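You operate a simulated robot arm through the tools that you are given. There is no shell and no other tool. Be economical: measure what you need, move in short steps, check, and stop when the job is done.

You are at the controls of a simulated robot arm. One attempt, no reset.

Task
Put one of the blue stubs from the top of the orange edged bench on top of the cream rock there. Put the green tweezers on the top of the blue edged bench away on the top of the green edged bench. Put the teal carton labelled "rings" from the top of the blue edged bench on the top from the bottom of the second board of the steel rack and the teal carton labelled "tubes" on the top of the middle of the long bench. Put one of the teal slides from the top of the blue edged bench on the orange rimmed disc. Put two of the orange slides from the top of the door end of the long bench on the top of the trolley. Do these in any order. Set down upright: teal carton.

The check looks at the end state, three seconds after you hand in, the way a careful person would. Anything else that was tipped, shoved, dropped, spilled or broken makes it a failure.

Robot
A 6-joint arm with a two-finger parallel gripper on a trunk, on a base that drives. Base frame: it is fixed to the floor where the robot stands at the start and does not move with it; the origin is under the middle of the robot, x ahead of it, y to its left, z up; the surface under the hand at the start is at about z = 760. Units: mm, rad, N and s.
With the tool pointing down near the work surface it reaches from about 400 to 920 mm from the robot's upright axis, wherever it stands. Its first joint turns from -2.007 to 2.007 rad. Places, roughly: blue stub [750, 0, 750]; cream rock [1250, 250, 750]; green tweezers (5x11x2 cm) [3300, -500, 800]; orange rimmed disc [3750, -250, 750]; orange slide [4750, -2500, 750]; teal carton [3250, -500, 750]; teal slide [3500, -750, 750]; top of the green edged bench [-1100, 600, 800]; top of the middle of the long bench [2000, -2600, 800]; top of the second board of the steel rack (119x24  [3900, -80, 640]; top of the trolley [5300, 1200, 800]. Payload 3.43 kg.
The tool frame sits at the grasp point between the pads (the TCP): z along the fingers, y along the line on which they close. The tips reach 34 mm beyond it. The gripper opens to 128 mm. The fingers are 24 mm wide and 12 mm thick; the gripper's body (48 by 130 mm) begins 96 mm behind the TCP.
Orientation is told as [roll, pitch, yaw] about the base's x, y, z axes, in that order, counted from this pose: with the fingers straight down and closing along the base's y, the tool's x points along the base's -x, its y along +y and its z along -z.

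Tools
- The arm moves only by the tool move_arm. Its argument "series" is a list of rows, each a list of 3 entries, a list of its own where there are three numbers: the turn, a rotation vector about the tool's x, y, z in rad, then the shift along the tool's x, y, z in cm, then the finger opening in cm, from 0 to 12.8. In form: [[[wx, wy, wz], [x, y, z], gripper], ...]. A call has 1 to 12 rows; each row shifts and turns the commanded pose from where the row before left it, along the tool's axes as they then stand. Rows are played at 5 a second. More than 50 mm and 0.15 rad between two rows, or a gripper value outside its range, and nothing of the call is played. A pose out of reach is approached as far as the arm can. The call stops where the force on the tool passes 40 N (or 10 N more than at its start, if that is more) or the arm is blocked; 0.2 s more then pass. The fingers move at their own pace (about 108 mm/s each) and stop on an object; they squeeze with about 25 N. The grip force told is the motor's: it shows also when the fingers shut on nothing. Time passes only in rows, and 0.2 s behind the last, so rows that do not move let the fingers close. It gives the time, the measured TCP pose, the force on the tool (base axes), the opening and the grip force at its end, in the units of the frame above (readings bear some noise), with the torque about the TCP (base axes, N m) and any sound that the robot's microphone picked up, and new pictures: "pictures" is both (left out), scene, wrist or none.
- Cameras (640 x 400 px; columns grow to the right, rows downward): "scene" is now at [16.5, 97.7, 1114.8]; the picture's right is [-1.00, -0.04, 0.00], its down [-0.02, 0.55, -0.84] and it looks along [0.04, -0.84, -0.55] (base axes); focal length 214 px, centre (320, 200). "wrist" rides on the gripper at [76, -11, -160] in the tool frame; the picture's right is [0.15, 0.99, 0.00], its down [-0.88, 0.13, -0.46] and it looks along [-0.45, 0.07, 0.89] (tool axes); focal length 234 px, centre (320, 200). There is no depth. A picture from a camera that has moved, and an enlarged one, comes with that camera's place and axes in the base frame and with its lens. The place of the scene camera against the robot may be out by one fixed shift of up to 18 mm in any direction.
- raise_lower(by): slides the trunk up (or, below 0, down) by that many mm; the arm and the scene camera ride with it, the base frame stays. It gives what a move gives, with no picture.
- steer(legs): drives the robot by 1 to 6 legs, each [ahead, turn to the left] in mm and rad, along the robot's own axes; the way and the turn of a leg run together, so that a leg with both is an arc; at most 1500 mm and 3.142 rad a leg. The arm and the cameras ride along, it lands a little off, and it stops where it bumps. It gives what a move gives, and a new picture of the scene camera.
- head_to(pan, tilt): turns the head with the scene camera to pan (to the left, within 1.798 rad either way) and tilt (down, from -0.506 to 1.204), counted from straight ahead of the robot. It gives what a move gives, and a new picture of the scene camera.
- inspect(camera, box): a new picture of the part [left, top, right, bottom] of that camera's present view, enlarged. No time passes.
- sign_off(): hands the job in; it is judged then, once.

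Work in short steps. Places have to be worked out from the pictures, the camera data and where the tool is seen: move nearer, look again, correct. Check each grasp and each placing, and mend what went wrong. You have 207 turns and 260 pictures in all, those below and enlarged ones among them. Open the gripper and draw the arm clear of the work before you hand the job in, unless the task says otherwise; then end with one line.

The tools are called after "Call:" by a JSON object that holds its "method" and its "body". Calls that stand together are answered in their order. move_arm: Moves the arm, as the interface text tells. Its arguments: {"type":"object","properties":{"series":{"type":"array"},"pictures":{"type":"string","enum":["both","scene","wrist","none"]}},"required":["series"]} The other tools are called the same way: raise_lower (by) slides the trunk up or down; steer (legs) drives the base; head_to (pan, tilt) turns the head that bears the scene camera; inspect (camera, box) takes an enlarged picture of a part of a camera's view; sign_off () hands the job in.

At the start:

```text
time_s: 0.0
ee_pos: [567.1, -17.4, 1070.8]
orientation: [0.0, 0.0, 0.0]
contact_force: [0.9, 1.2, 0.2]
ft_torque: [0.01, 0.0, 0.01]
grip_width: 127.9
finger_force: 0.0
trunk travel left (down, up): [-375.0, 415.0]
robot x, y, heading: [0.2, 3.8, -0.002]
head pan, tilt: [-1.529, 0.578]
```

scene: 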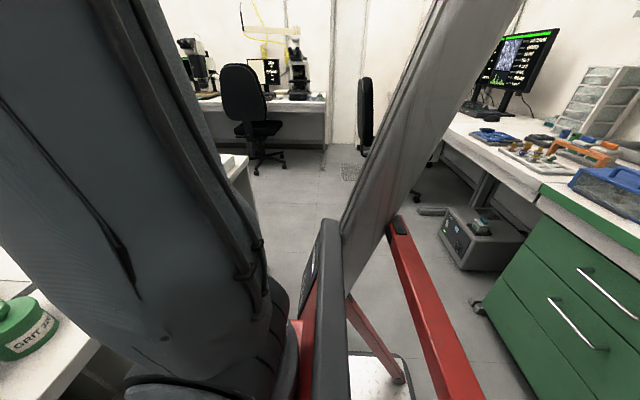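
wrist: 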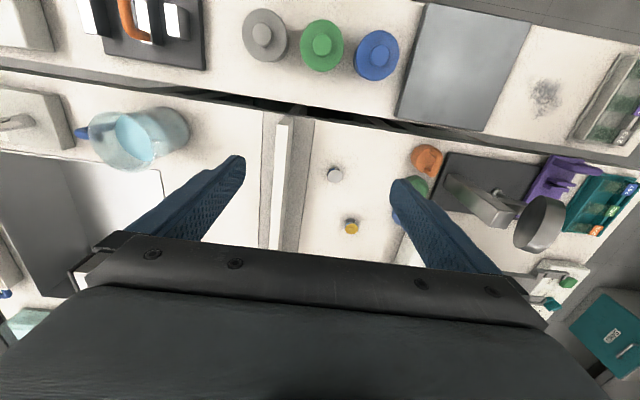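

The scene camera is looking to the right and is mostly blocked by the arm. I'll turn the head forward to see the orange edged bench.

Call:
{"method": "head_to", "body": {"pan": 0, "tilt": 0.6}}

```text
time_s: 1.6
ee_pos: [566.8, -17.1, 1071.0]
orientation: [-0.001, 0.0, 0.0]
contact_force: [0.1, -0.9, -0.1]
ft_torque: [-0.02, 0.01, 0.0]
grip_width: 127.9
finger_force: 0.1
trunk travel left (down, up): [-375.0, 415.0]
robot x, y, heading: [1.9, 2.0, -0.002]
head pan, tilt: [0.0, 0.6]
camera scene: at [101.1, 186.6, 1112.8], right [0.0, -1.0, 0.0], down [-0.56, 0.0, -0.83], along [0.83, 0.0, -0.56], focal length 214 px, centre (320, 200)
```

scene: 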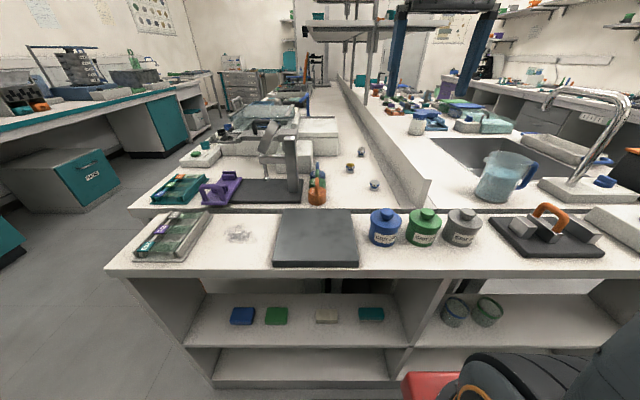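

A bench lies straight ahead with small stubs on it. I'll enlarge the middle of the picture.

Call:
{"method": "inspect", "body": {"camera": "scene", "box": [120, 80, 440, 280]}}

Call:
{"method": "inspect", "body": {"camera": "wrist", "box": [240, 100, 480, 250]}}

Call:
{"method": "inspect", "body": {"camera": "scene", "box": [220, 40, 540, 200]}}

```text
2.00 times, centred on (280, 180) of scene
camera zoom: at [101.1, 186.6, 1112.8], right [0.0, -1.0, 0.0], down [-0.56, 0.0, -0.83], along [0.83, 0.0, -0.56], focal length 429 px, centre (400, 240)
```

zoom: 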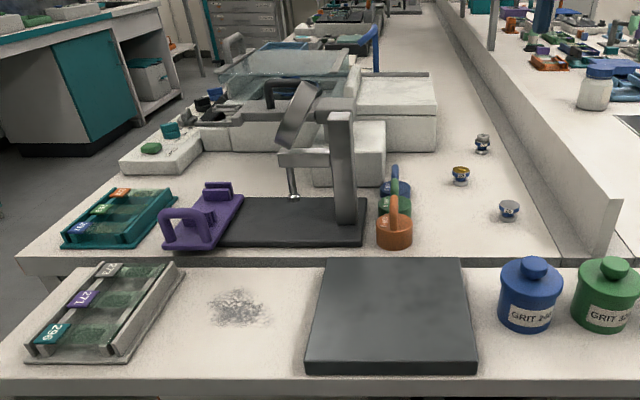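

```text
2.67 times, centred on (360, 175) of wrist
camera zoom: at [492.4, -29.5, 1231.5], right [-0.15, 0.99, 0.0], down [0.88, 0.13, 0.46], along [0.45, 0.07, -0.89], focal length 624 px, centre (213, 267)
```

zoom: 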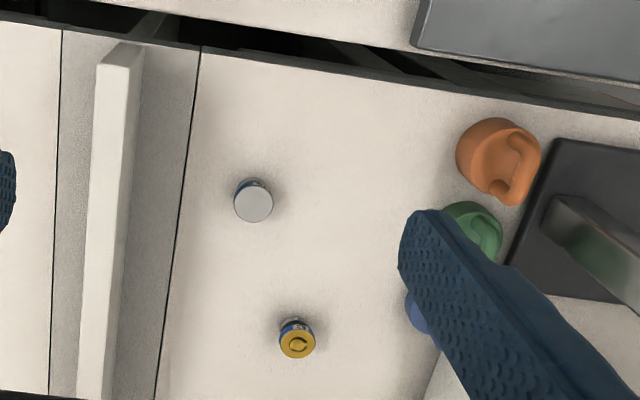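

```text
2.00 times, centred on (380, 120) of scene
camera zoom: at [101.1, 186.6, 1112.8], right [0.0, -1.0, 0.0], down [-0.56, 0.0, -0.83], along [0.83, 0.0, -0.56], focal length 429 px, centre (200, 360)
```

zoom: 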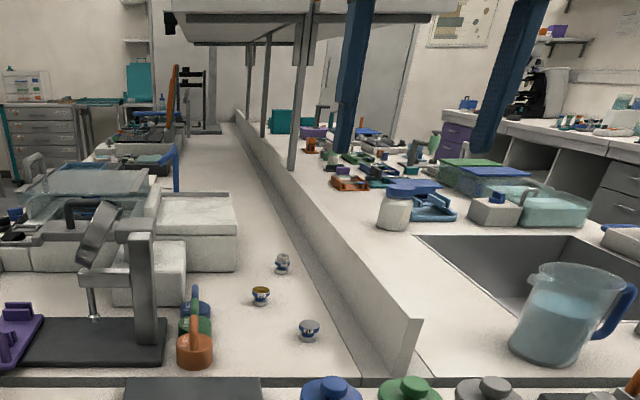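

I see three stub-like items. I'll enlarge each of them, and the area where the rock should be.

Call:
{"method": "inspect", "body": {"camera": "scene", "box": [330, 140, 394, 190]}}

Call:
{"method": "inspect", "body": {"camera": "scene", "box": [180, 80, 340, 180]}}

```text
8.00 times, centred on (362, 165) of scene
camera zoom: at [101.1, 186.6, 1112.8], right [0.0, -1.0, 0.0], down [-0.56, 0.0, -0.83], along [0.83, 0.0, -0.56], focal length 1716 px, centre (-16, 480)
```

zoom: 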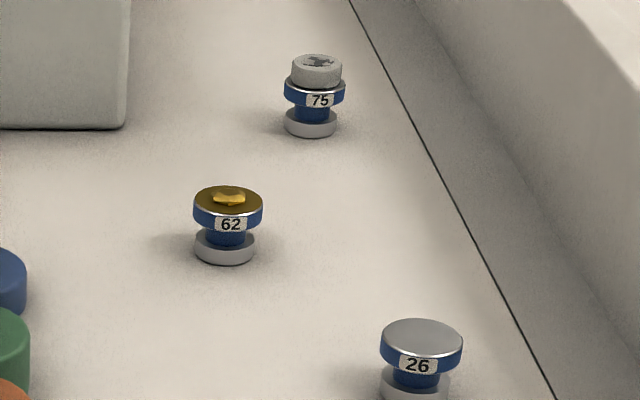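

```text
4.00 times, centred on (260, 130) of scene
camera zoom: at [101.1, 186.6, 1112.8], right [0.0, -1.0, 0.0], down [-0.56, 0.0, -0.83], along [0.83, 0.0, -0.56], focal length 858 px, centre (560, 480)
```

zoom: 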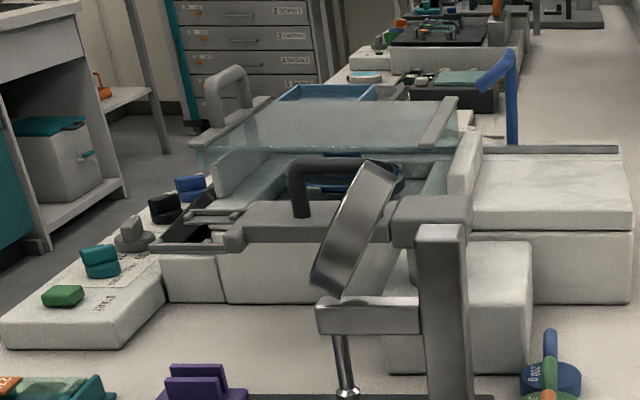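

The blue stubs are numbered 26, 62 and 75. The rock isn't visible yet, so I'll raise the trunk for a higher view.

Call:
{"method": "raise_lower", "body": {"by": 410}}

Call:
{"method": "head_to", "body": {"pan": 0, "tilt": 0.75}}

Call:
{"method": "inspect", "body": {"camera": "scene", "box": [200, 60, 440, 210]}}

```text
refused: 410 is not a number from -400 to 400
```

```text
time_s: 2.3
ee_pos: [568.5, -16.9, 1070.3]
orientation: [0.0, 0.001, 0.0]
contact_force: [0.5, 0.3, 0.5]
ft_torque: [0.04, 0.01, 0.0]
grip_width: 127.9
finger_force: 0.0
trunk travel left (down, up): [-375.0, 415.0]
robot x, y, heading: [1.2, -1.8, -0.0]
head pan, tilt: [0.0, 0.75]
camera scene: at [95.6, 186.6, 1100.0], right [0.0, -1.0, 0.0], down [-0.68, 0.0, -0.73], along [0.73, 0.0, -0.68], focal length 214 px, centre (320, 200)
```

scene: 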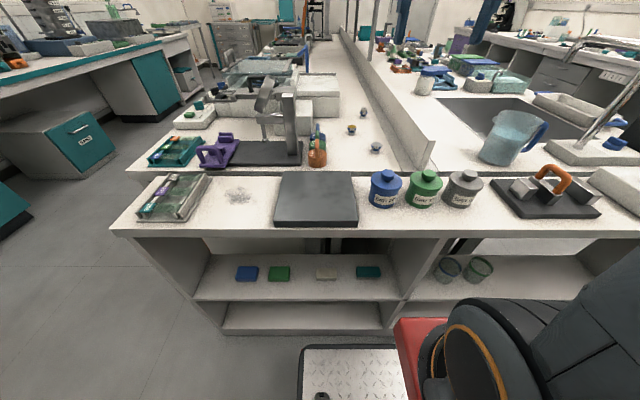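

```text
2.67 times, centred on (320, 135) of scene
camera zoom: at [95.6, 186.6, 1100.0], right [0.0, -1.0, 0.0], down [-0.68, 0.0, -0.73], along [0.73, 0.0, -0.68], focal length 572 px, centre (320, 373)
```

zoom: 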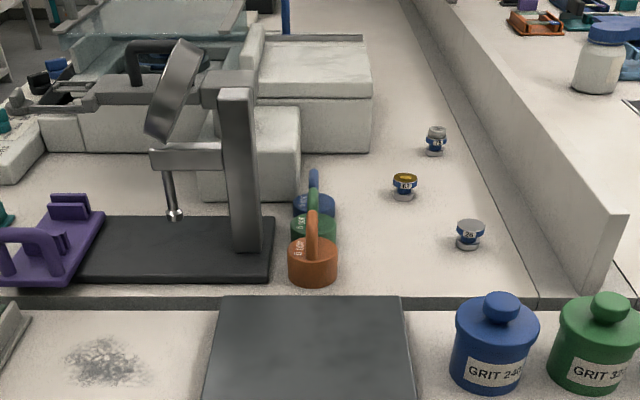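

Stub 26 works out at about (680, 16), so this is the right bench. I'll raise the trunk to look for the rock behind the saw.

Call:
{"method": "raise_lower", "body": {"by": 400}}

Call:
{"method": "inspect", "body": {"camera": "scene", "box": [160, 60, 480, 260]}}

Call:
{"method": "inspect", "body": {"camera": "scene", "box": [220, 80, 380, 180]}}

```text
time_s: 6.2
ee_pos: [567.1, -17.2, 1471.3]
orientation: [-0.001, 0.0, 0.001]
contact_force: [-0.4, 0.5, -0.6]
ft_torque: [-0.01, 0.03, -0.04]
grip_width: 127.9
finger_force: 0.1
trunk travel left (down, up): [-775.0, 15.0]
robot x, y, heading: [0.1, -4.2, -0.002]
head pan, tilt: [0.0, 0.75]
```

```text
2.00 times, centred on (320, 160) of scene
camera zoom: at [-15.6, 186.6, 1499.9], right [0.0, -1.0, 0.0], down [-0.68, 0.0, -0.73], along [0.73, 0.0, -0.68], focal length 429 px, centre (320, 280)
```

zoom: 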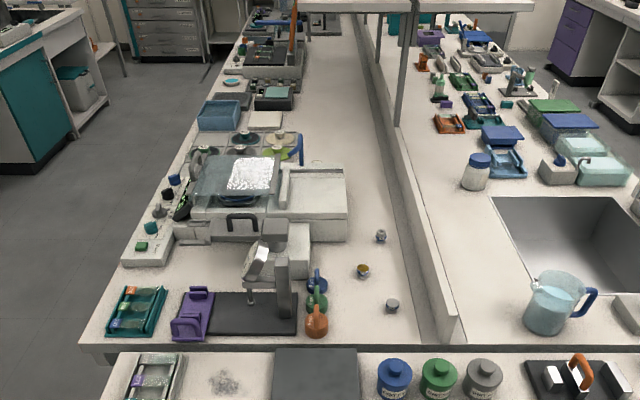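

```text
4.00 times, centred on (300, 130) of scene
camera zoom: at [-15.6, 186.6, 1499.9], right [0.0, -1.0, 0.0], down [-0.68, 0.0, -0.73], along [0.73, 0.0, -0.68], focal length 858 px, centre (400, 480)
```

zoom: 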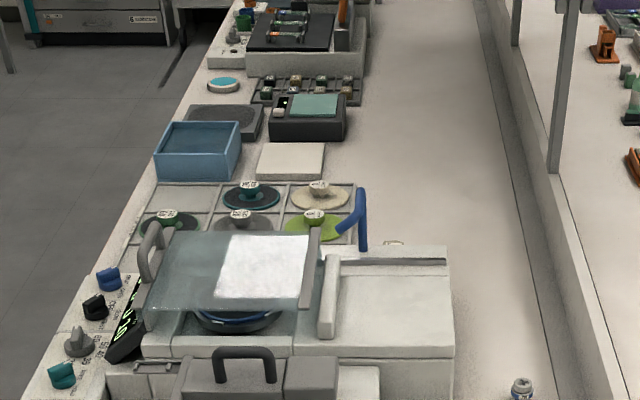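

A cream object sits behind the grinder at roughly (1350, 200), and I'll check it later from the aisle. Next I'll lower the trunk and move over stub 26, which is at about (655, 27).

Call:
{"method": "raise_lower", "body": {"by": -400}}

Call:
{"method": "move_arm", "body": {"series": [[[0, 0, 0], [-4.4, 2.2, 0], 6.5], [[0, 0, 0], [-4.4, 2.2, 0], 6.5], [[0, 0, 0], [0, 0, 4.5], 6.5], [[0, 0, 0], [0, 0, 4.5], 6.5], [[0, 0, 0], [0, 0, 4], 6.5]]}}

```text
time_s: 10.0
ee_pos: [567.5, -15.6, 1070.7]
orientation: [-0.001, 0.0, 0.0]
contact_force: [0.4, -0.5, 0.5]
ft_torque: [-0.01, 0.04, -0.03]
grip_width: 127.8
finger_force: 0.0
trunk travel left (down, up): [-375.0, 415.0]
robot x, y, heading: [1.0, -1.0, -0.0]
head pan, tilt: [0.0, 0.75]
```

```text
time_s: 11.2
ee_pos: [654.2, 27.6, 939.4]
orientation: [-0.002, 0.001, -0.003]
contact_force: [-0.1, -0.8, 0.9]
ft_torque: [0.0, 0.0, 0.02]
grip_width: 64.8
finger_force: 0.1
trunk travel left (down, up): [-375.0, 415.0]
robot x, y, heading: [1.5, 1.1, 0.002]
head pan, tilt: [0.0, 0.75]
camera scene: at [95.5, 186.6, 1100.0], right [0.0, -1.0, 0.0], down [-0.68, 0.0, -0.73], along [0.73, 0.0, -0.68], focal length 214 px, centre (320, 200)
camera wrist: at [579.2, 14.7, 1101.0], right [-0.15, 0.99, 0.0], down [0.88, 0.13, 0.46], along [0.45, 0.07, -0.89], focal length 234 px, centre (320, 200)
```

scene: 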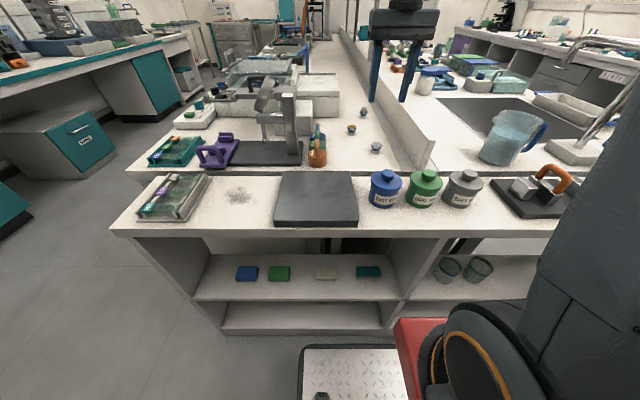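
wrist: 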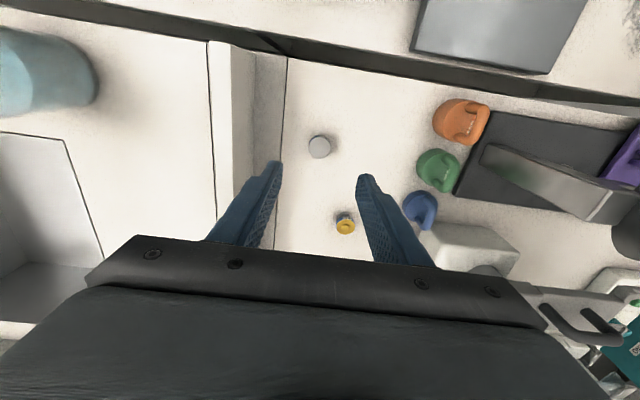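

The wrist picture puts the stub directly under the TCP at (655, 27). I'll go down to about 805 and look again.

Call:
{"method": "move_arm", "body": {"series": [[[0, 0, 0], [0, 0, 4], 6.5], [[0, 0, 0], [0, 0, 4], 6.5], [[0, 0, 0], [0, 0, 3.5], 6.5], [[0, 0, 0], [0, 0, 1.5], 6.5]], "pictures": "wrist"}}

Call:
{"method": "inspect", "body": {"camera": "scene", "box": [320, 110, 440, 185]}}

```text
time_s: 12.2
ee_pos: [655.7, 26.9, 809.9]
orientation: [0.0, 0.0, 0.0]
contact_force: [-0.4, 0.4, 0.2]
ft_torque: [0.0, 0.0, 0.02]
grip_width: 64.8
finger_force: 0.1
trunk travel left (down, up): [-375.0, 415.0]
robot x, y, heading: [0.7, 1.0, -0.002]
head pan, tilt: [0.0, 0.75]
camera wrist: at [580.3, 13.9, 971.0], right [-0.15, 0.99, 0.0], down [0.88, 0.13, 0.46], along [0.45, 0.07, -0.89], focal length 234 px, centre (320, 200)
```

wrist: 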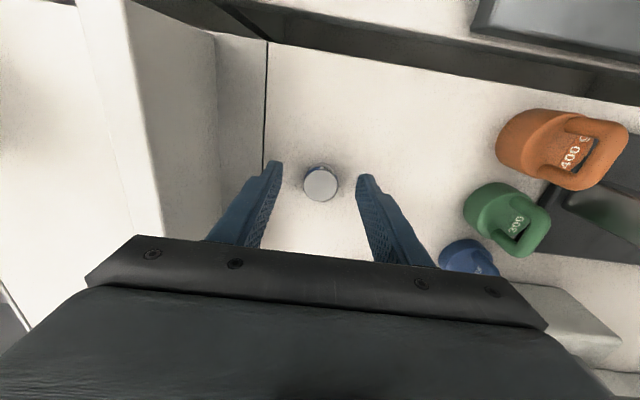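

```text
5.33 times, centred on (380, 148) of scene
camera zoom: at [95.5, 186.6, 1100.0], right [0.0, -1.0, 0.0], down [-0.68, 0.0, -0.73], along [0.73, 0.0, -0.68], focal length 1144 px, centre (0, 480)
```

zoom: 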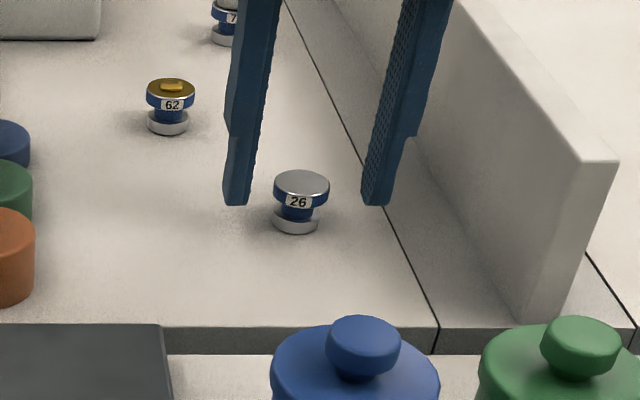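

The stub is centred between the fingers. I'll go down 11 mm and close.

Call:
{"method": "move_arm", "body": {"series": [[[0, 0, 0], [0, 0, 1.1], 6.5], [[0, 0, 0], [0, 0, 0], 4.5], [[0, 0, 0], [0, 0, 0], 2], [[0, 0, 0], [0, 0, 0], 2], [[0, 0, 0], [0, 0, 0], 2], [[0, 0, 0], [0, 0, 0], 2]], "pictures": "none"}}

Call:
{"method": "inspect", "body": {"camera": "scene", "box": [320, 110, 440, 185]}}

```text
time_s: 13.6
ee_pos: [655.1, 27.0, 800.1]
orientation: [0.0, -0.001, 0.0]
contact_force: [-0.3, 0.1, 0.5]
ft_torque: [0.01, 0.0, 0.0]
grip_width: 28.6
finger_force: 24.9
trunk travel left (down, up): [-375.0, 415.0]
robot x, y, heading: [-2.7, 1.1, -0.001]
head pan, tilt: [0.0, 0.75]
```

```text
5.33 times, centred on (380, 148) of scene
camera zoom: at [95.7, 186.6, 1099.9], right [0.0, -1.0, 0.0], down [-0.68, 0.0, -0.73], along [0.73, 0.0, -0.68], focal length 1144 px, centre (0, 480)
```

zoom: 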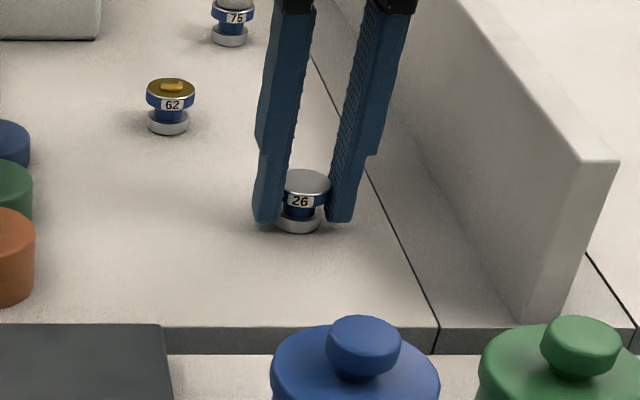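

The stub is gripped at 28.6 mm. I'll lift it clear with the arm and check.

Call:
{"method": "move_arm", "body": {"series": [[[0, 0, 0], [0, 0, -2], 2], [[0, 0, 0], [0, 0, -4.5], 2], [[0, 0, 0], [0, 0, -4.5], 2], [[0, 0, 0], [0, 0, -4.5], 2], [[0, 0, 0], [0, 0, -4.5], 2], [[0, 0, 0], [0, 0, -4.5], 2], [[0, 0, 0], [4.5, 0, -2], 2], [[0, 0, 0], [4.5, 0, 0], 2]], "pictures": "wrist"}}

Call:
{"method": "head_to", "body": {"pan": 1.3, "tilt": 0.6}}

```text
time_s: 15.4
ee_pos: [566.7, 28.9, 1064.9]
orientation: [0.001, 0.0, 0.0]
contact_force: [1.3, -0.2, -0.6]
ft_torque: [0.0, 0.07, -0.01]
grip_width: 28.5
finger_force: 25.0
trunk travel left (down, up): [-375.0, 415.0]
robot x, y, heading: [-2.0, 0.8, -0.001]
head pan, tilt: [0.0, 0.75]
camera wrist: at [491.8, 15.3, 1225.5], right [-0.15, 0.99, 0.0], down [0.88, 0.13, 0.45], along [0.45, 0.07, -0.89], focal length 234 px, centre (320, 200)
```

wrist: 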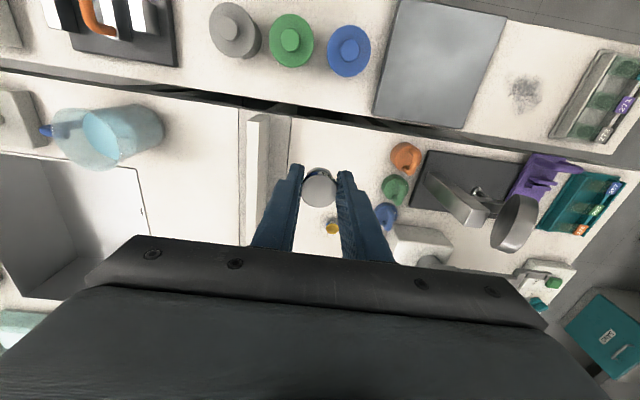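

```text
time_s: 16.9
ee_pos: [565.8, 27.9, 1066.3]
orientation: [0.001, -0.001, 0.0]
contact_force: [0.0, -0.4, 0.2]
ft_torque: [0.0, -0.01, 0.0]
grip_width: 28.4
finger_force: 24.5
trunk travel left (down, up): [-375.0, 415.0]
robot x, y, heading: [1.2, 1.9, 0.001]
head pan, tilt: [1.3, 0.6]
camera scene: at [36.4, 271.8, 1112.8], right [0.96, -0.27, 0.0], down [-0.15, -0.54, -0.82], along [0.22, 0.79, -0.57], focal length 214 px, centre (320, 200)
```

scene: 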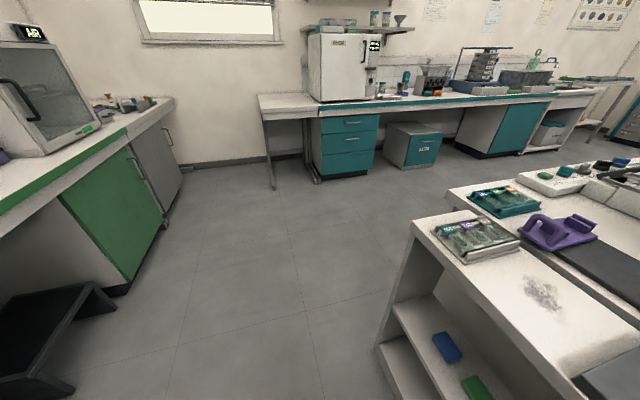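

I have a clear view of the left aisle: the green edged bench is behind at about x = -850 and the teal bench is at about y = 2150. I'll back up, drive into the aisle, and go along the left side of the island.

Call:
{"method": "steer", "body": {"legs": [[-200, 0], [0, 1.571], [1100, 0], [0, -1.571], [1100, 0]]}}

Call:
{"method": "head_to", "body": {"pan": -1.0, "tilt": 0.6}}

```text
time_s: 36.5
ee_pos: [1455.2, 1143.3, 1065.5]
orientation: [0.001, 0.0, 0.019]
contact_force: [0.2, 1.6, 0.1]
ft_torque: [0.03, 0.0, -0.02]
grip_width: 28.4
finger_force: 25.0
trunk travel left (down, up): [-375.0, 415.0]
robot x, y, heading: [891.0, 1104.0, 0.023]
head pan, tilt: [1.3, 0.6]
camera scene: at [921.9, 1377.9, 1112.8], right [0.97, -0.25, 0.0], down [-0.14, -0.55, -0.83], along [0.21, 0.8, -0.56], focal length 214 px, centre (320, 200)
```

scene: 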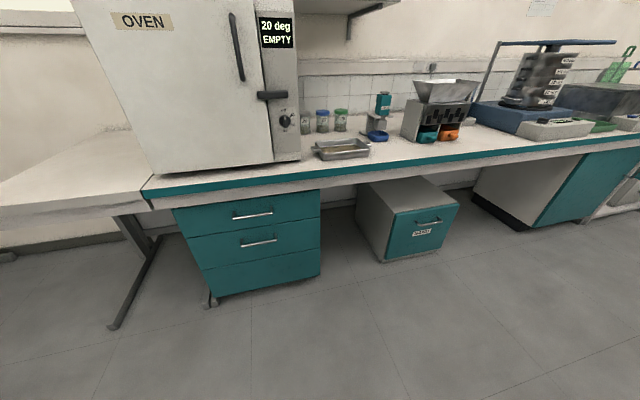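

```text
time_s: 38.7
ee_pos: [1455.2, 1143.1, 1064.6]
orientation: [0.0, 0.0, 0.017]
contact_force: [-0.8, -0.2, -0.7]
ft_torque: [0.0, -0.03, 0.02]
grip_width: 28.1
finger_force: 25.1
trunk travel left (down, up): [-375.0, 415.0]
robot x, y, heading: [887.5, 1105.1, 0.02]
head pan, tilt: [-1.0, 0.6]
camera scene: at [948.8, 1218.8, 1112.8], right [-0.83, -0.55, 0.0], down [-0.31, 0.47, -0.83], along [0.46, -0.69, -0.56], focal length 214 px, centre (320, 200)
```

scene: 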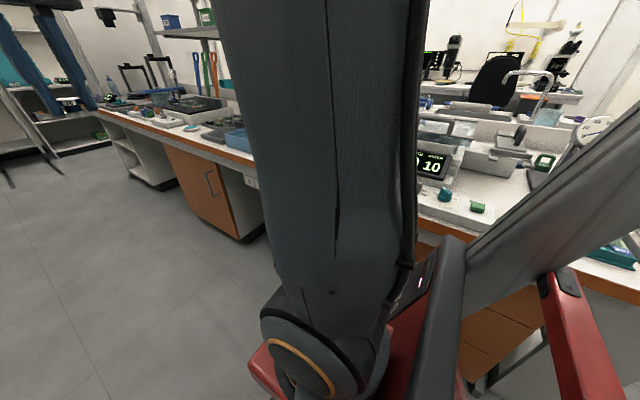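

The orange edge is confirmed. I'll drive on to x ≈ 1350, raise the trunk, and turn to face the island.

Call:
{"method": "steer", "body": {"legs": [[460, 0]]}}

Call:
{"method": "raise_lower", "body": {"by": 250}}

Call:
{"method": "head_to", "body": {"pan": 0, "tilt": 0.8}}

Call:
{"method": "steer", "body": {"legs": [[0, -1.591]]}}

```text
time_s: 41.4
ee_pos: [1915.4, 1155.0, 1064.8]
orientation: [-0.001, -0.001, 0.023]
contact_force: [0.1, -0.2, -0.2]
ft_torque: [-0.02, -0.02, 0.03]
grip_width: 28.5
finger_force: 25.3
trunk travel left (down, up): [-375.0, 415.0]
robot x, y, heading: [1350.6, 1115.0, 0.028]
head pan, tilt: [-1.0, 0.6]
camera scene: at [1407.1, 1228.0, 1112.8], right [-0.83, -0.56, 0.0], down [-0.32, 0.47, -0.83], along [0.46, -0.68, -0.56], focal length 214 px, centre (320, 200)
```

scene: 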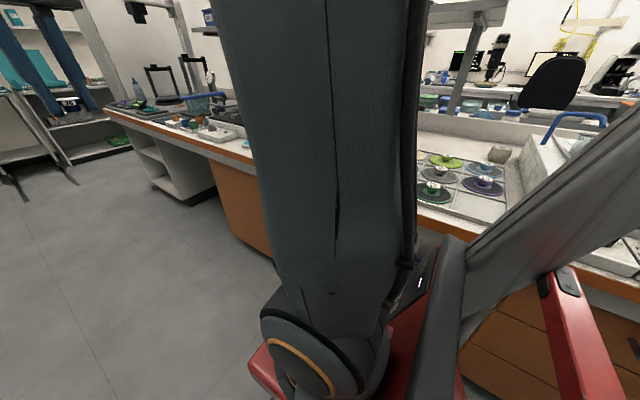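

```text
time_s: 44.0
ee_pos: [1914.8, 1154.7, 1314.7]
orientation: [0.0, 0.001, 0.023]
contact_force: [-0.2, -0.8, -0.4]
ft_torque: [-0.02, 0.0, 0.0]
grip_width: 28.2
finger_force: 24.9
trunk travel left (down, up): [-625.0, 165.0]
robot x, y, heading: [1348.6, 1113.0, 0.022]
head pan, tilt: [-1.0, 0.6]
```

```text
time_s: 45.3
ee_pos: [1913.9, 1155.8, 1315.3]
orientation: [0.0, -0.001, 0.023]
contact_force: [0.1, 0.4, -0.5]
ft_torque: [-0.01, -0.02, 0.01]
grip_width: 28.7
finger_force: 24.8
trunk travel left (down, up): [-625.0, 165.0]
robot x, y, heading: [1348.1, 1115.3, 0.022]
head pan, tilt: [0.0, 0.799]
camera scene: at [1368.8, 1301.5, 1346.0], right [0.02, -1.0, 0.0], down [-0.72, -0.02, -0.7], along [0.7, 0.02, -0.72], focal length 214 px, centre (320, 200)
```

scene: 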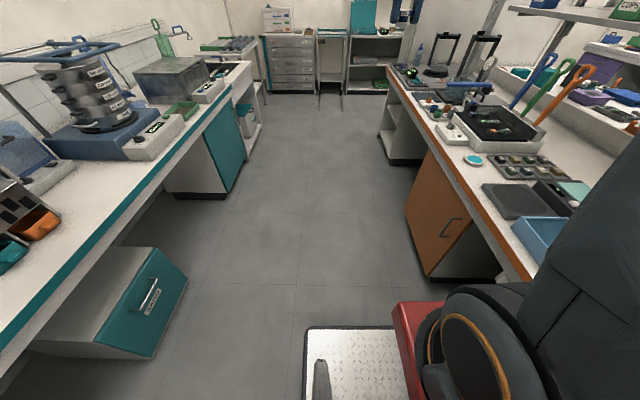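

```text
time_s: 47.8
ee_pos: [1786.9, 749.9, 1315.0]
orientation: [-0.001, -0.002, -0.748]
contact_force: [-0.3, -0.2, -0.5]
ft_torque: [0.0, -0.01, -0.01]
grip_width: 28.5
finger_force: 24.9
trunk travel left (down, up): [-625.0, 165.0]
robot x, y, heading: [1354.7, 1112.8, -0.741]
head pan, tilt: [0.0, 0.799]
stopped in leg 1: the robot was blocked; the commanded pose is now the measured one
camera scene: at [1507.5, 1242.8, 1346.0], right [-0.68, -0.74, 0.0], down [-0.53, 0.49, -0.7], along [0.51, -0.47, -0.72], focal length 214 px, centre (320, 200)
```

scene: 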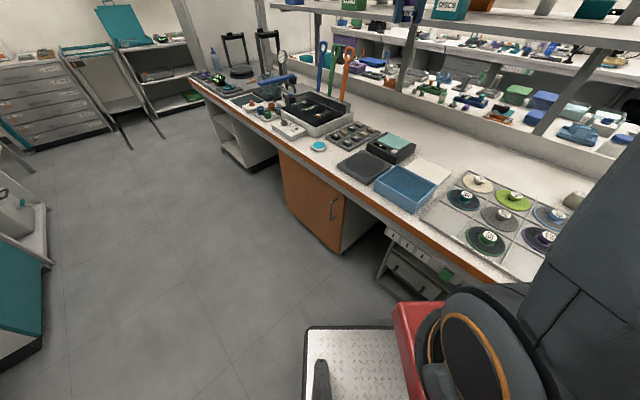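

The turn bumped the base corner on the bench. From this view the rock is at about (1280, 220). I'll back out diagonally, finish the turn, and then move ahead.

Call:
{"method": "steer", "body": {"legs": [[-200, 0], [0, -0.83], [110, 0]]}}

```text
time_s: 52.4
ee_pos: [1234.7, 574.7, 1314.6]
orientation: [-0.001, -0.001, -1.57]
contact_force: [0.2, -0.2, -0.4]
ft_torque: [-0.01, 0.02, 0.01]
grip_width: 28.6
finger_force: 24.9
trunk travel left (down, up): [-625.0, 165.0]
robot x, y, heading: [1206.1, 1144.5, -1.565]
head pan, tilt: [0.0, 0.799]
camera scene: at [1415.0, 1121.1, 1346.0], right [-1.0, -0.01, 0.0], down [-0.01, 0.72, -0.7], along [0.0, -0.7, -0.72], focal length 214 px, centre (320, 200)
```

scene: 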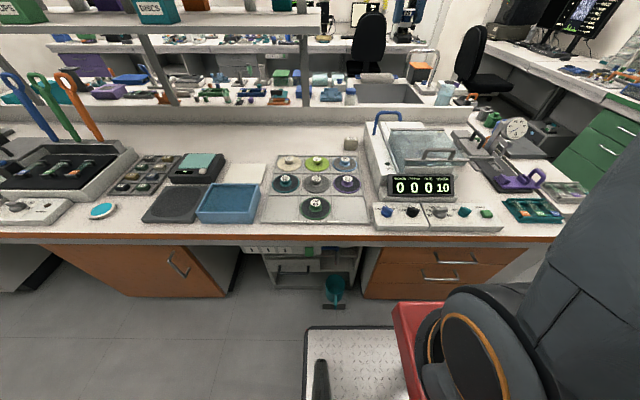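

The rock is at about (1268, 210), beside the polisher. I'll move ahead 50 mm and zoom in on it.

Call:
{"method": "steer", "body": {"legs": [[55, 0]]}}

Call:
{"method": "inspect", "body": {"camera": "scene", "box": [310, 100, 470, 200]}}

```text
time_s: 53.3
ee_pos: [1236.0, 521.2, 1315.0]
orientation: [0.0, -0.001, -1.571]
contact_force: [-0.4, -0.5, -0.2]
ft_torque: [-0.02, 0.02, 0.05]
grip_width: 28.4
finger_force: 25.3
trunk travel left (down, up): [-625.0, 165.0]
robot x, y, heading: [1209.2, 1084.1, -1.56]
head pan, tilt: [0.0, 0.799]
camera scene: at [1415.4, 1066.0, 1346.0], right [-1.0, -0.01, 0.0], down [-0.01, 0.72, -0.7], along [0.0, -0.7, -0.72], focal length 214 px, centre (320, 200)
```

scene: 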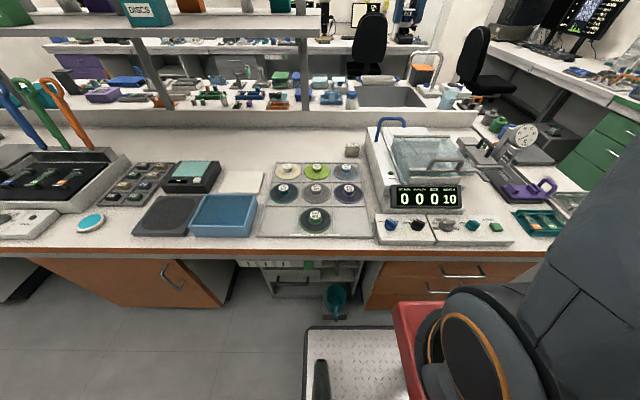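

```text
4.00 times, centred on (390, 150) of scene
camera zoom: at [1415.4, 1066.0, 1346.0], right [-1.0, -0.01, 0.0], down [-0.01, 0.72, -0.7], along [0.0, -0.7, -0.72], focal length 858 px, centre (40, 400)
```

zoom: 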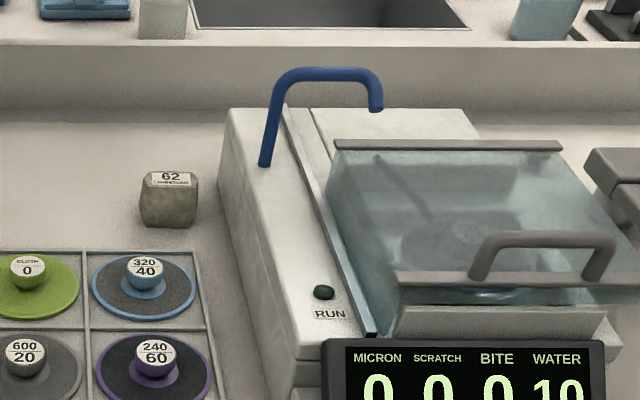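

The rock (label 62) is a roughly flat-topped cube near (1263, 190), with its top at z ≈ 813. I'll move the hand toward it at a safe height and refine with the wrist camera.

Call:
{"method": "move_arm", "body": {"series": [[[0, 0, 0], [-4.5, 0.6, 0], 2], [[0, 0, 0], [-4.5, 0.6, 0], 2], [[0, 0, 0], [-4.5, 0.6, 0], 2], [[0, 0, 0], [-4.5, 0.6, 0], 2], [[0, 0, 0], [-4.5, 0.6, 0], 2], [[0, 0, 0], [-4.5, 0, 0], 2], [[0, 0, 0], [0, 0, 4.5], 2], [[0, 0, 0], [0, 0, 4.5], 2], [[0, 0, 0], [0, 0, 4.5], 2], [[0, 0, 0], [0, 0, 4.5], 2]]}}

```text
time_s: 55.5
ee_pos: [1260.1, 323.2, 1116.2]
orientation: [0.0, -0.004, -1.571]
contact_force: [-0.5, -0.1, 0.4]
ft_torque: [-0.04, -0.05, 0.02]
grip_width: 28.2
finger_force: 24.8
out of reach, approached as far as the arm can: row 5, 6
trunk travel left (down, up): [-625.0, 165.0]
robot x, y, heading: [1209.6, 1086.7, -1.565]
head pan, tilt: [0.0, 0.799]
camera scene: at [1415.4, 1066.1, 1345.9], right [-1.0, -0.01, 0.0], down [-0.01, 0.72, -0.7], along [0.0, -0.7, -0.72], focal length 214 px, centre (320, 200)
camera wrist: at [1250.3, 397.2, 1277.4], right [0.99, 0.15, 0.0], down [0.13, -0.88, 0.46], along [0.07, -0.45, -0.89], focal length 234 px, centre (320, 200)
```

scene: 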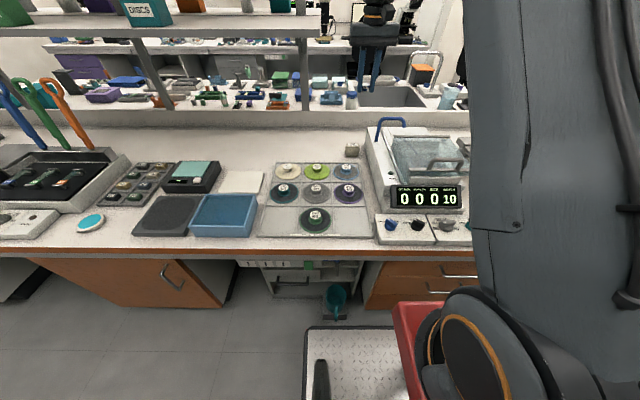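
wrist: 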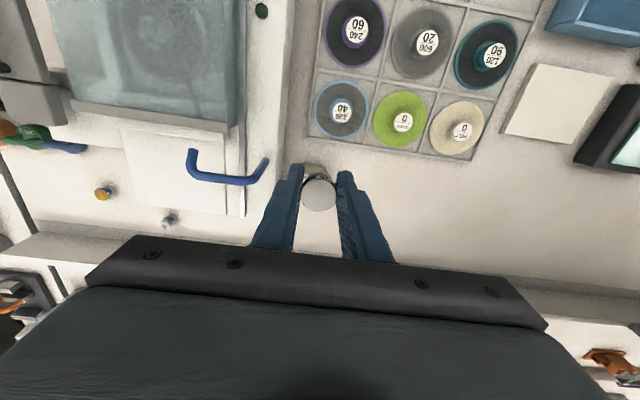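

The stub hides the rock from the wrist camera. I'll zoom in before going lower.

Call:
{"method": "inspect", "body": {"camera": "wrist", "box": [240, 130, 400, 230]}}

```text
4.00 times, centred on (320, 180) of wrist
camera zoom: at [1250.3, 397.2, 1277.4], right [0.99, 0.15, 0.0], down [0.13, -0.88, 0.46], along [0.07, -0.45, -0.89], focal length 937 px, centre (320, 280)
```

zoom: 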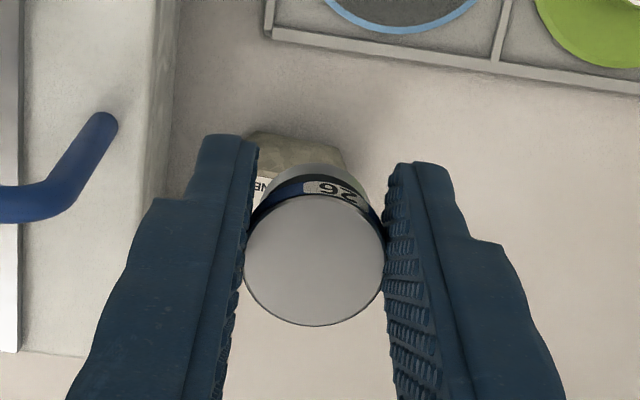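

The wrist estimate puts the rock's centre at (1263, 203) with its top near z = 813. I'll lower the trunk so the reach is available, then extend.

Call:
{"method": "raise_lower", "body": {"by": -180}}

Call:
{"method": "move_arm", "body": {"series": [[[0, 0, 0], [-4, 0.1, 0], 2], [[0, 0, 0], [-4, 0.1, 0], 2], [[0, 0, 0], [-3.8, 0.1, 0], 2], [[0, 0, 0], [0, 0, 0], 2]]}}

Call:
{"method": "inspect", "body": {"camera": "scene", "box": [310, 100, 430, 175]}}

```text
time_s: 57.5
ee_pos: [1259.4, 322.1, 936.9]
orientation: [-0.001, 0.0, -1.572]
contact_force: [-1.2, 0.1, 0.0]
ft_torque: [0.01, 0.03, -0.01]
grip_width: 28.3
finger_force: 24.6
trunk travel left (down, up): [-445.0, 345.0]
robot x, y, heading: [1207.6, 1086.8, -1.564]
head pan, tilt: [0.0, 0.799]
```

```text
time_s: 58.5
ee_pos: [1262.7, 205.1, 936.3]
orientation: [0.0, 0.001, -1.57]
contact_force: [0.2, -0.7, -0.8]
ft_torque: [0.01, -0.02, -0.01]
grip_width: 28.1
finger_force: 25.1
trunk travel left (down, up): [-445.0, 345.0]
robot x, y, heading: [1210.5, 1088.9, -1.561]
head pan, tilt: [0.0, 0.799]
camera scene: at [1415.7, 1015.8, 1166.0], right [-1.0, -0.01, 0.0], down [-0.01, 0.72, -0.7], along [0.0, -0.7, -0.72], focal length 214 px, centre (320, 200)
camera wrist: at [1252.5, 279.1, 1096.8], right [0.99, 0.15, 0.0], down [0.13, -0.88, 0.45], along [0.07, -0.45, -0.89], focal length 234 px, centre (320, 200)
```

scene: 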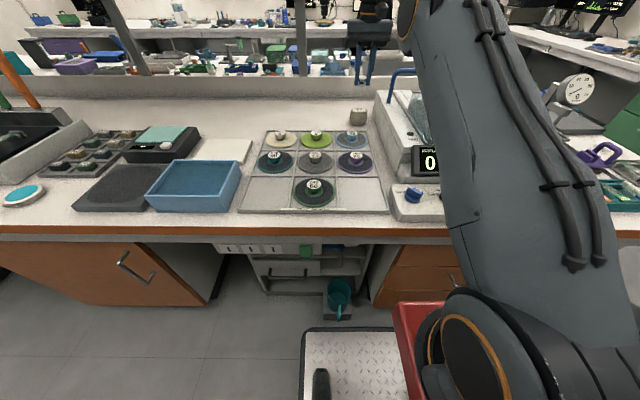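
wrist: 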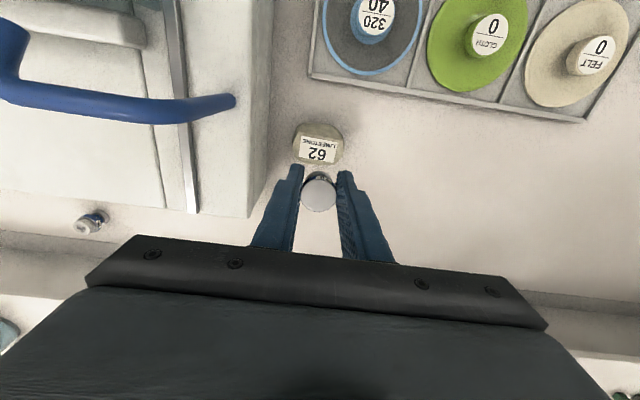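

```text
5.33 times, centred on (370, 138) of scene
camera zoom: at [1415.7, 1015.8, 1166.0], right [-1.0, -0.01, 0.0], down [-0.01, 0.72, -0.7], along [0.0, -0.7, -0.72], focal length 1144 px, centre (53, 533)
```

zoom: 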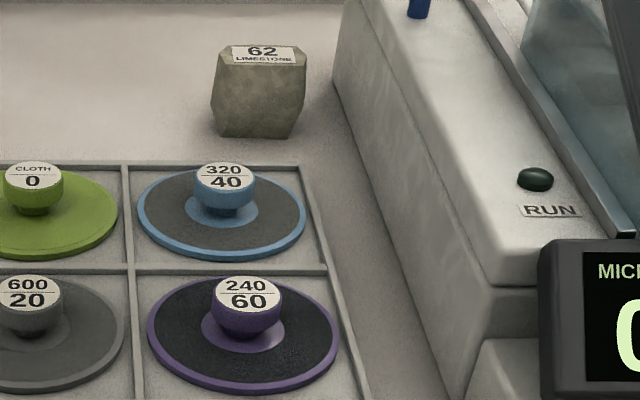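

The rock's top face is now fully visible to the wrist camera. I'll zoom in to get its exact centre.

Call:
{"method": "inspect", "body": {"camera": "wrist", "box": [256, 110, 384, 190]}}

```text
5.00 times, centred on (320, 150) of wrist
camera zoom: at [1252.5, 279.1, 1096.8], right [0.99, 0.15, 0.0], down [0.13, -0.88, 0.45], along [0.07, -0.45, -0.89], focal length 1171 px, centre (320, 450)
```

zoom: 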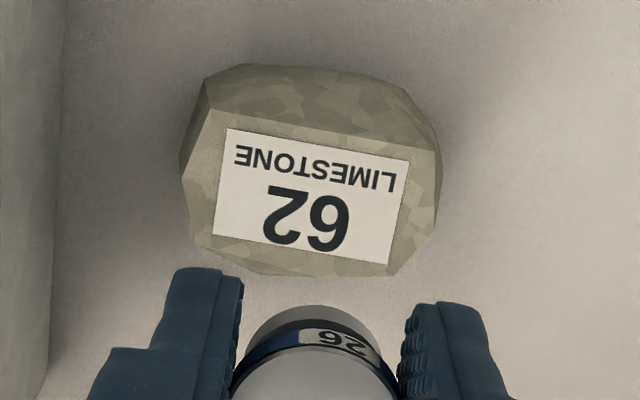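

The TCP is right above the label's centre. I'll go down to just above the expected contact at TCP ≈ 853.

Call:
{"method": "move_arm", "body": {"series": [[[0, 0, 0], [0, 0, 4], 2], [[0, 0, 0], [0, 0, 3], 2], [[0, 0, 0], [0, 0, 0], 2]], "pictures": "wrist"}}

Call:
{"method": "inspect", "body": {"camera": "scene", "box": [310, 80, 430, 155]}}

```text
time_s: 59.3
ee_pos: [1263.4, 204.7, 867.3]
orientation: [0.0, 0.0, -1.568]
contact_force: [-0.4, -0.1, 0.4]
ft_torque: [0.01, 0.02, -0.02]
grip_width: 28.2
finger_force: 24.8
trunk travel left (down, up): [-445.0, 345.0]
robot x, y, heading: [1208.2, 1084.2, -1.568]
head pan, tilt: [0.0, 0.799]
camera wrist: at [1252.7, 279.2, 1027.8], right [0.99, 0.15, 0.0], down [0.13, -0.88, 0.46], along [0.07, -0.45, -0.89], focal length 234 px, centre (320, 200)
```

wrist: 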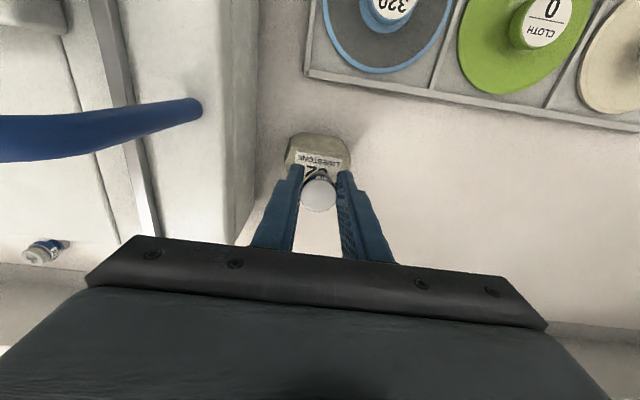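

```text
5.33 times, centred on (370, 118) of scene
camera zoom: at [1415.7, 1015.7, 1165.9], right [-1.0, -0.01, 0.0], down [-0.01, 0.72, -0.7], along [0.0, -0.7, -0.72], focal length 1144 px, centre (53, 640)
```

zoom: 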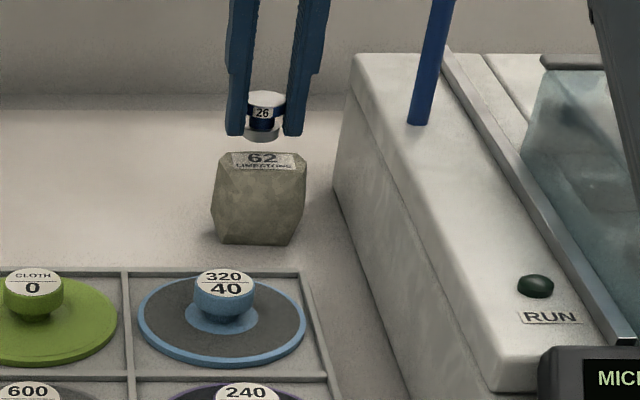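

A gap of about 20–30 mm remains. I'll go down in small steps.

Call:
{"method": "move_arm", "body": {"series": [[[0, 0, 0], [0, 0, 1], 2], [[0, 0, 0], [0, 0, 0.4], 2], [[0, 0, 0], [0, 0, 0], 2]], "pictures": "none"}}

Call:
{"method": "inspect", "body": {"camera": "scene", "box": [340, 85, 388, 115]}}

```text
time_s: 60.1
ee_pos: [1263.9, 204.7, 853.1]
orientation: [0.001, -0.001, -1.571]
contact_force: [0.0, -0.1, -0.7]
ft_torque: [0.0, -0.04, -0.02]
grip_width: 28.4
finger_force: 25.4
trunk travel left (down, up): [-445.0, 345.0]
robot x, y, heading: [1207.0, 1083.0, -1.562]
head pan, tilt: [0.0, 0.799]
```

```text
13.33 times, centred on (364, 100) of scene
camera zoom: at [1415.7, 1015.7, 1165.9], right [-1.0, -0.01, 0.0], down [-0.01, 0.72, -0.7], along [0.0, -0.7, -0.72], focal length 2860 px, centre (-267, 1533)
```

zoom: 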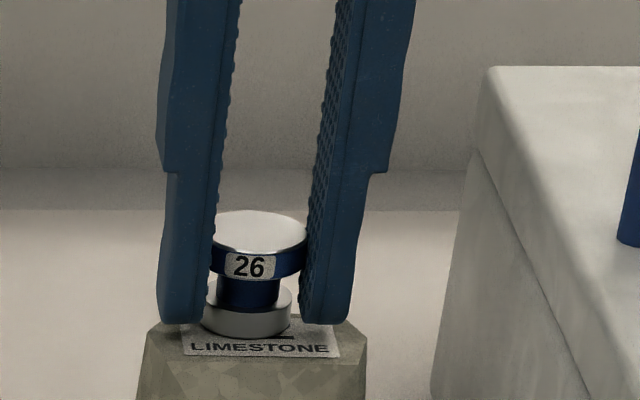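

The stub is only a few millimetres above the rock. I'll step down 2 mm at a time.

Call:
{"method": "move_arm", "body": {"series": [[[0, 0, 0], [0, 0, 0.3], 2], [[0, 0, 0], [0, 0, 0], 2]], "pictures": "none"}}

Call:
{"method": "move_arm", "body": {"series": [[[0, 0, 0], [0, 0, 0.2], 2], [[0, 0, 0], [0, 0, 0], 2]], "pictures": "none"}}

Call:
{"method": "inspect", "body": {"camera": "scene", "box": [340, 85, 388, 115]}}

```text
time_s: 60.7
ee_pos: [1263.7, 204.7, 851.1]
orientation: [0.001, -0.004, -1.57]
contact_force: [-1.4, 0.9, 17.2]
ft_torque: [-0.03, -0.01, -0.04]
grip_width: 28.4
finger_force: 25.0
trunk travel left (down, up): [-445.0, 345.0]
robot x, y, heading: [1208.9, 1088.0, -1.567]
head pan, tilt: [0.0, 0.799]
```

```text
time_s: 61.3
ee_pos: [1263.2, 204.1, 849.7]
orientation: [-0.001, -0.001, -1.57]
contact_force: [-1.7, -2.2, 24.0]
ft_torque: [-0.28, 0.04, -0.01]
grip_width: 28.3
finger_force: 25.0
trunk travel left (down, up): [-445.0, 345.0]
robot x, y, heading: [1207.5, 1084.9, -1.565]
head pan, tilt: [0.0, 0.799]
```

```text
13.33 times, centred on (364, 100) of scene
camera zoom: at [1415.6, 1016.6, 1166.1], right [-1.0, -0.01, 0.0], down [0.0, 0.72, -0.7], along [0.0, -0.7, -0.72], focal length 2860 px, centre (-267, 1533)
```

zoom: 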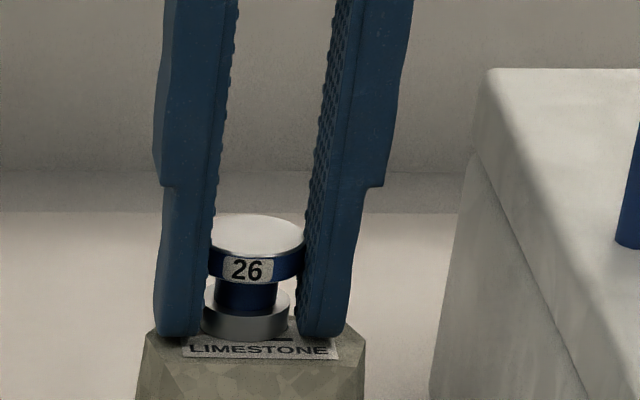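

Contact shows at about 24 N. I'll ease up 2 mm, open, and lift.

Call:
{"method": "move_arm", "body": {"series": [[[0, 0, 0], [0, 0, -0.3], 2], [[0, 0, 0], [0, 0, 0], 3.2], [[0, 0, 0], [0, 0, 0], 4.2], [[0, 0, 0], [0, 0, 0], 5], [[0, 0, 0], [0, 0, 0], 5], [[0, 0, 0], [0, 0, -3], 5], [[0, 0, 0], [0, 0, -4.5], 5], [[0, 0, 0], [0, 0, -4.5], 5], [[0, 0, 0], [0, 0, -4.5], 5]], "pictures": "wrist"}}

Call:
{"method": "inspect", "body": {"camera": "scene", "box": [324, 80, 404, 130]}}

```text
time_s: 63.3
ee_pos: [1262.7, 217.7, 1009.8]
orientation: [0.0, 0.001, -1.57]
contact_force: [0.2, -0.2, -1.1]
ft_torque: [0.05, 0.02, 0.0]
grip_width: 50.2
finger_force: 0.1
out of reach, approached as far as the arm can: row 9
trunk travel left (down, up): [-445.0, 345.0]
robot x, y, heading: [1209.8, 1085.1, -1.565]
head pan, tilt: [0.0, 0.799]
camera wrist: at [1251.7, 291.8, 1170.6], right [0.99, 0.15, 0.0], down [0.13, -0.88, 0.45], along [0.07, -0.45, -0.89], focal length 234 px, centre (320, 200)
```

wrist: 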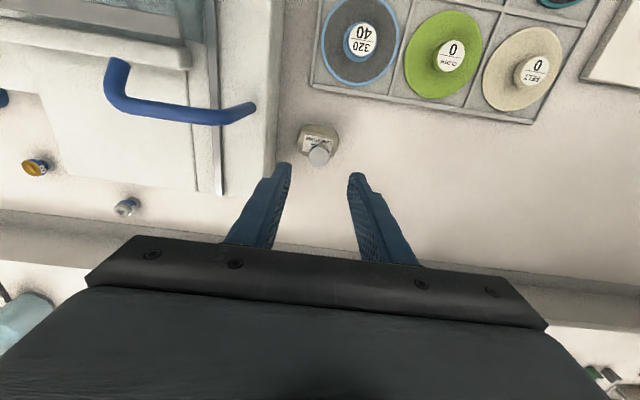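

```text
8.00 times, centred on (364, 105) of scene
camera zoom: at [1415.8, 1015.4, 1166.0], right [-1.0, -0.01, 0.0], down [-0.01, 0.72, -0.7], along [0.0, -0.7, -0.72], focal length 1716 px, centre (-32, 960)
```

zoom: 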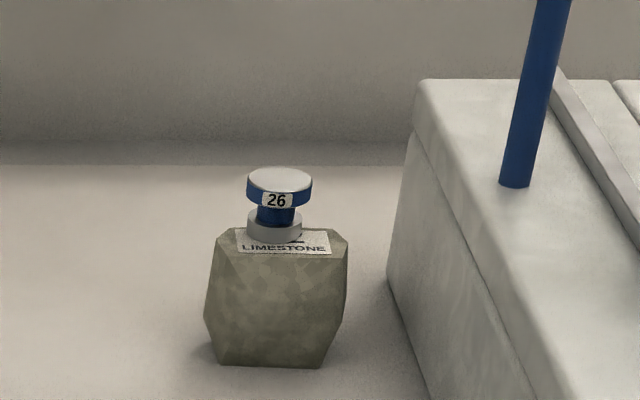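

The stub stands on the rock. I'll retract the arm, raise the trunk, back away, and turn down the aisle toward +x.

Call:
{"method": "move_arm", "body": {"series": [[[0, 0, 0], [4.5, 0, -3], 5], [[0, 0, 0], [4.5, 0, -3], 5], [[0, 0, 0], [4.5, 0, -3], 5], [[0, 0, 0], [4.5, 0, 0], 5], [[0, 0, 0], [4.5, 0, 0], 5], [[0, 0, 0], [4.5, 0, 0], 5], [[0, 0, 0], [4.5, 0, 0], 5], [[0, 0, 0], [4.5, 0, 0], 5]], "pictures": "none"}}

Call:
{"method": "raise_lower", "body": {"by": 150}}

Call:
{"method": "steer", "body": {"legs": [[-300, 0], [0, 1.571], [900, 0]]}}

```text
refused: row 1 steps farther than a row can; nothing moved
```

```text
time_s: 65.1
ee_pos: [1261.5, 258.2, 1160.1]
orientation: [0.0, -0.002, -1.57]
contact_force: [-0.1, 0.1, 0.4]
ft_torque: [0.0, 0.01, -0.02]
grip_width: 50.0
finger_force: 0.0
trunk travel left (down, up): [-595.0, 195.0]
robot x, y, heading: [1212.5, 1087.9, -1.566]
head pan, tilt: [0.0, 0.799]
```

```text
time_s: 75.3
ee_pos: [2936.6, 1457.4, 1160.4]
orientation: [-0.001, -0.002, 0.005]
contact_force: [0.1, 0.0, 0.3]
ft_torque: [0.06, -0.01, 0.03]
grip_width: 49.9
finger_force: 0.1
trunk travel left (down, up): [-595.0, 195.0]
robot x, y, heading: [2111.7, 1400.6, 0.011]
head pan, tilt: [0.0, 0.799]
camera scene: at [2140.7, 1586.5, 1316.0], right [0.01, -1.0, 0.0], down [-0.72, -0.01, -0.7], along [0.7, 0.01, -0.72], focal length 214 px, centre (320, 200)
```

scene: 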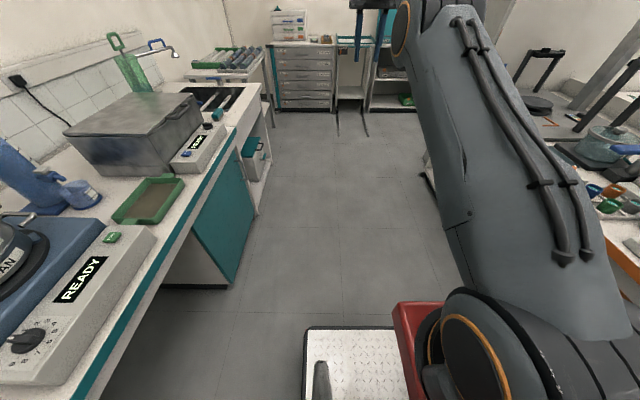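

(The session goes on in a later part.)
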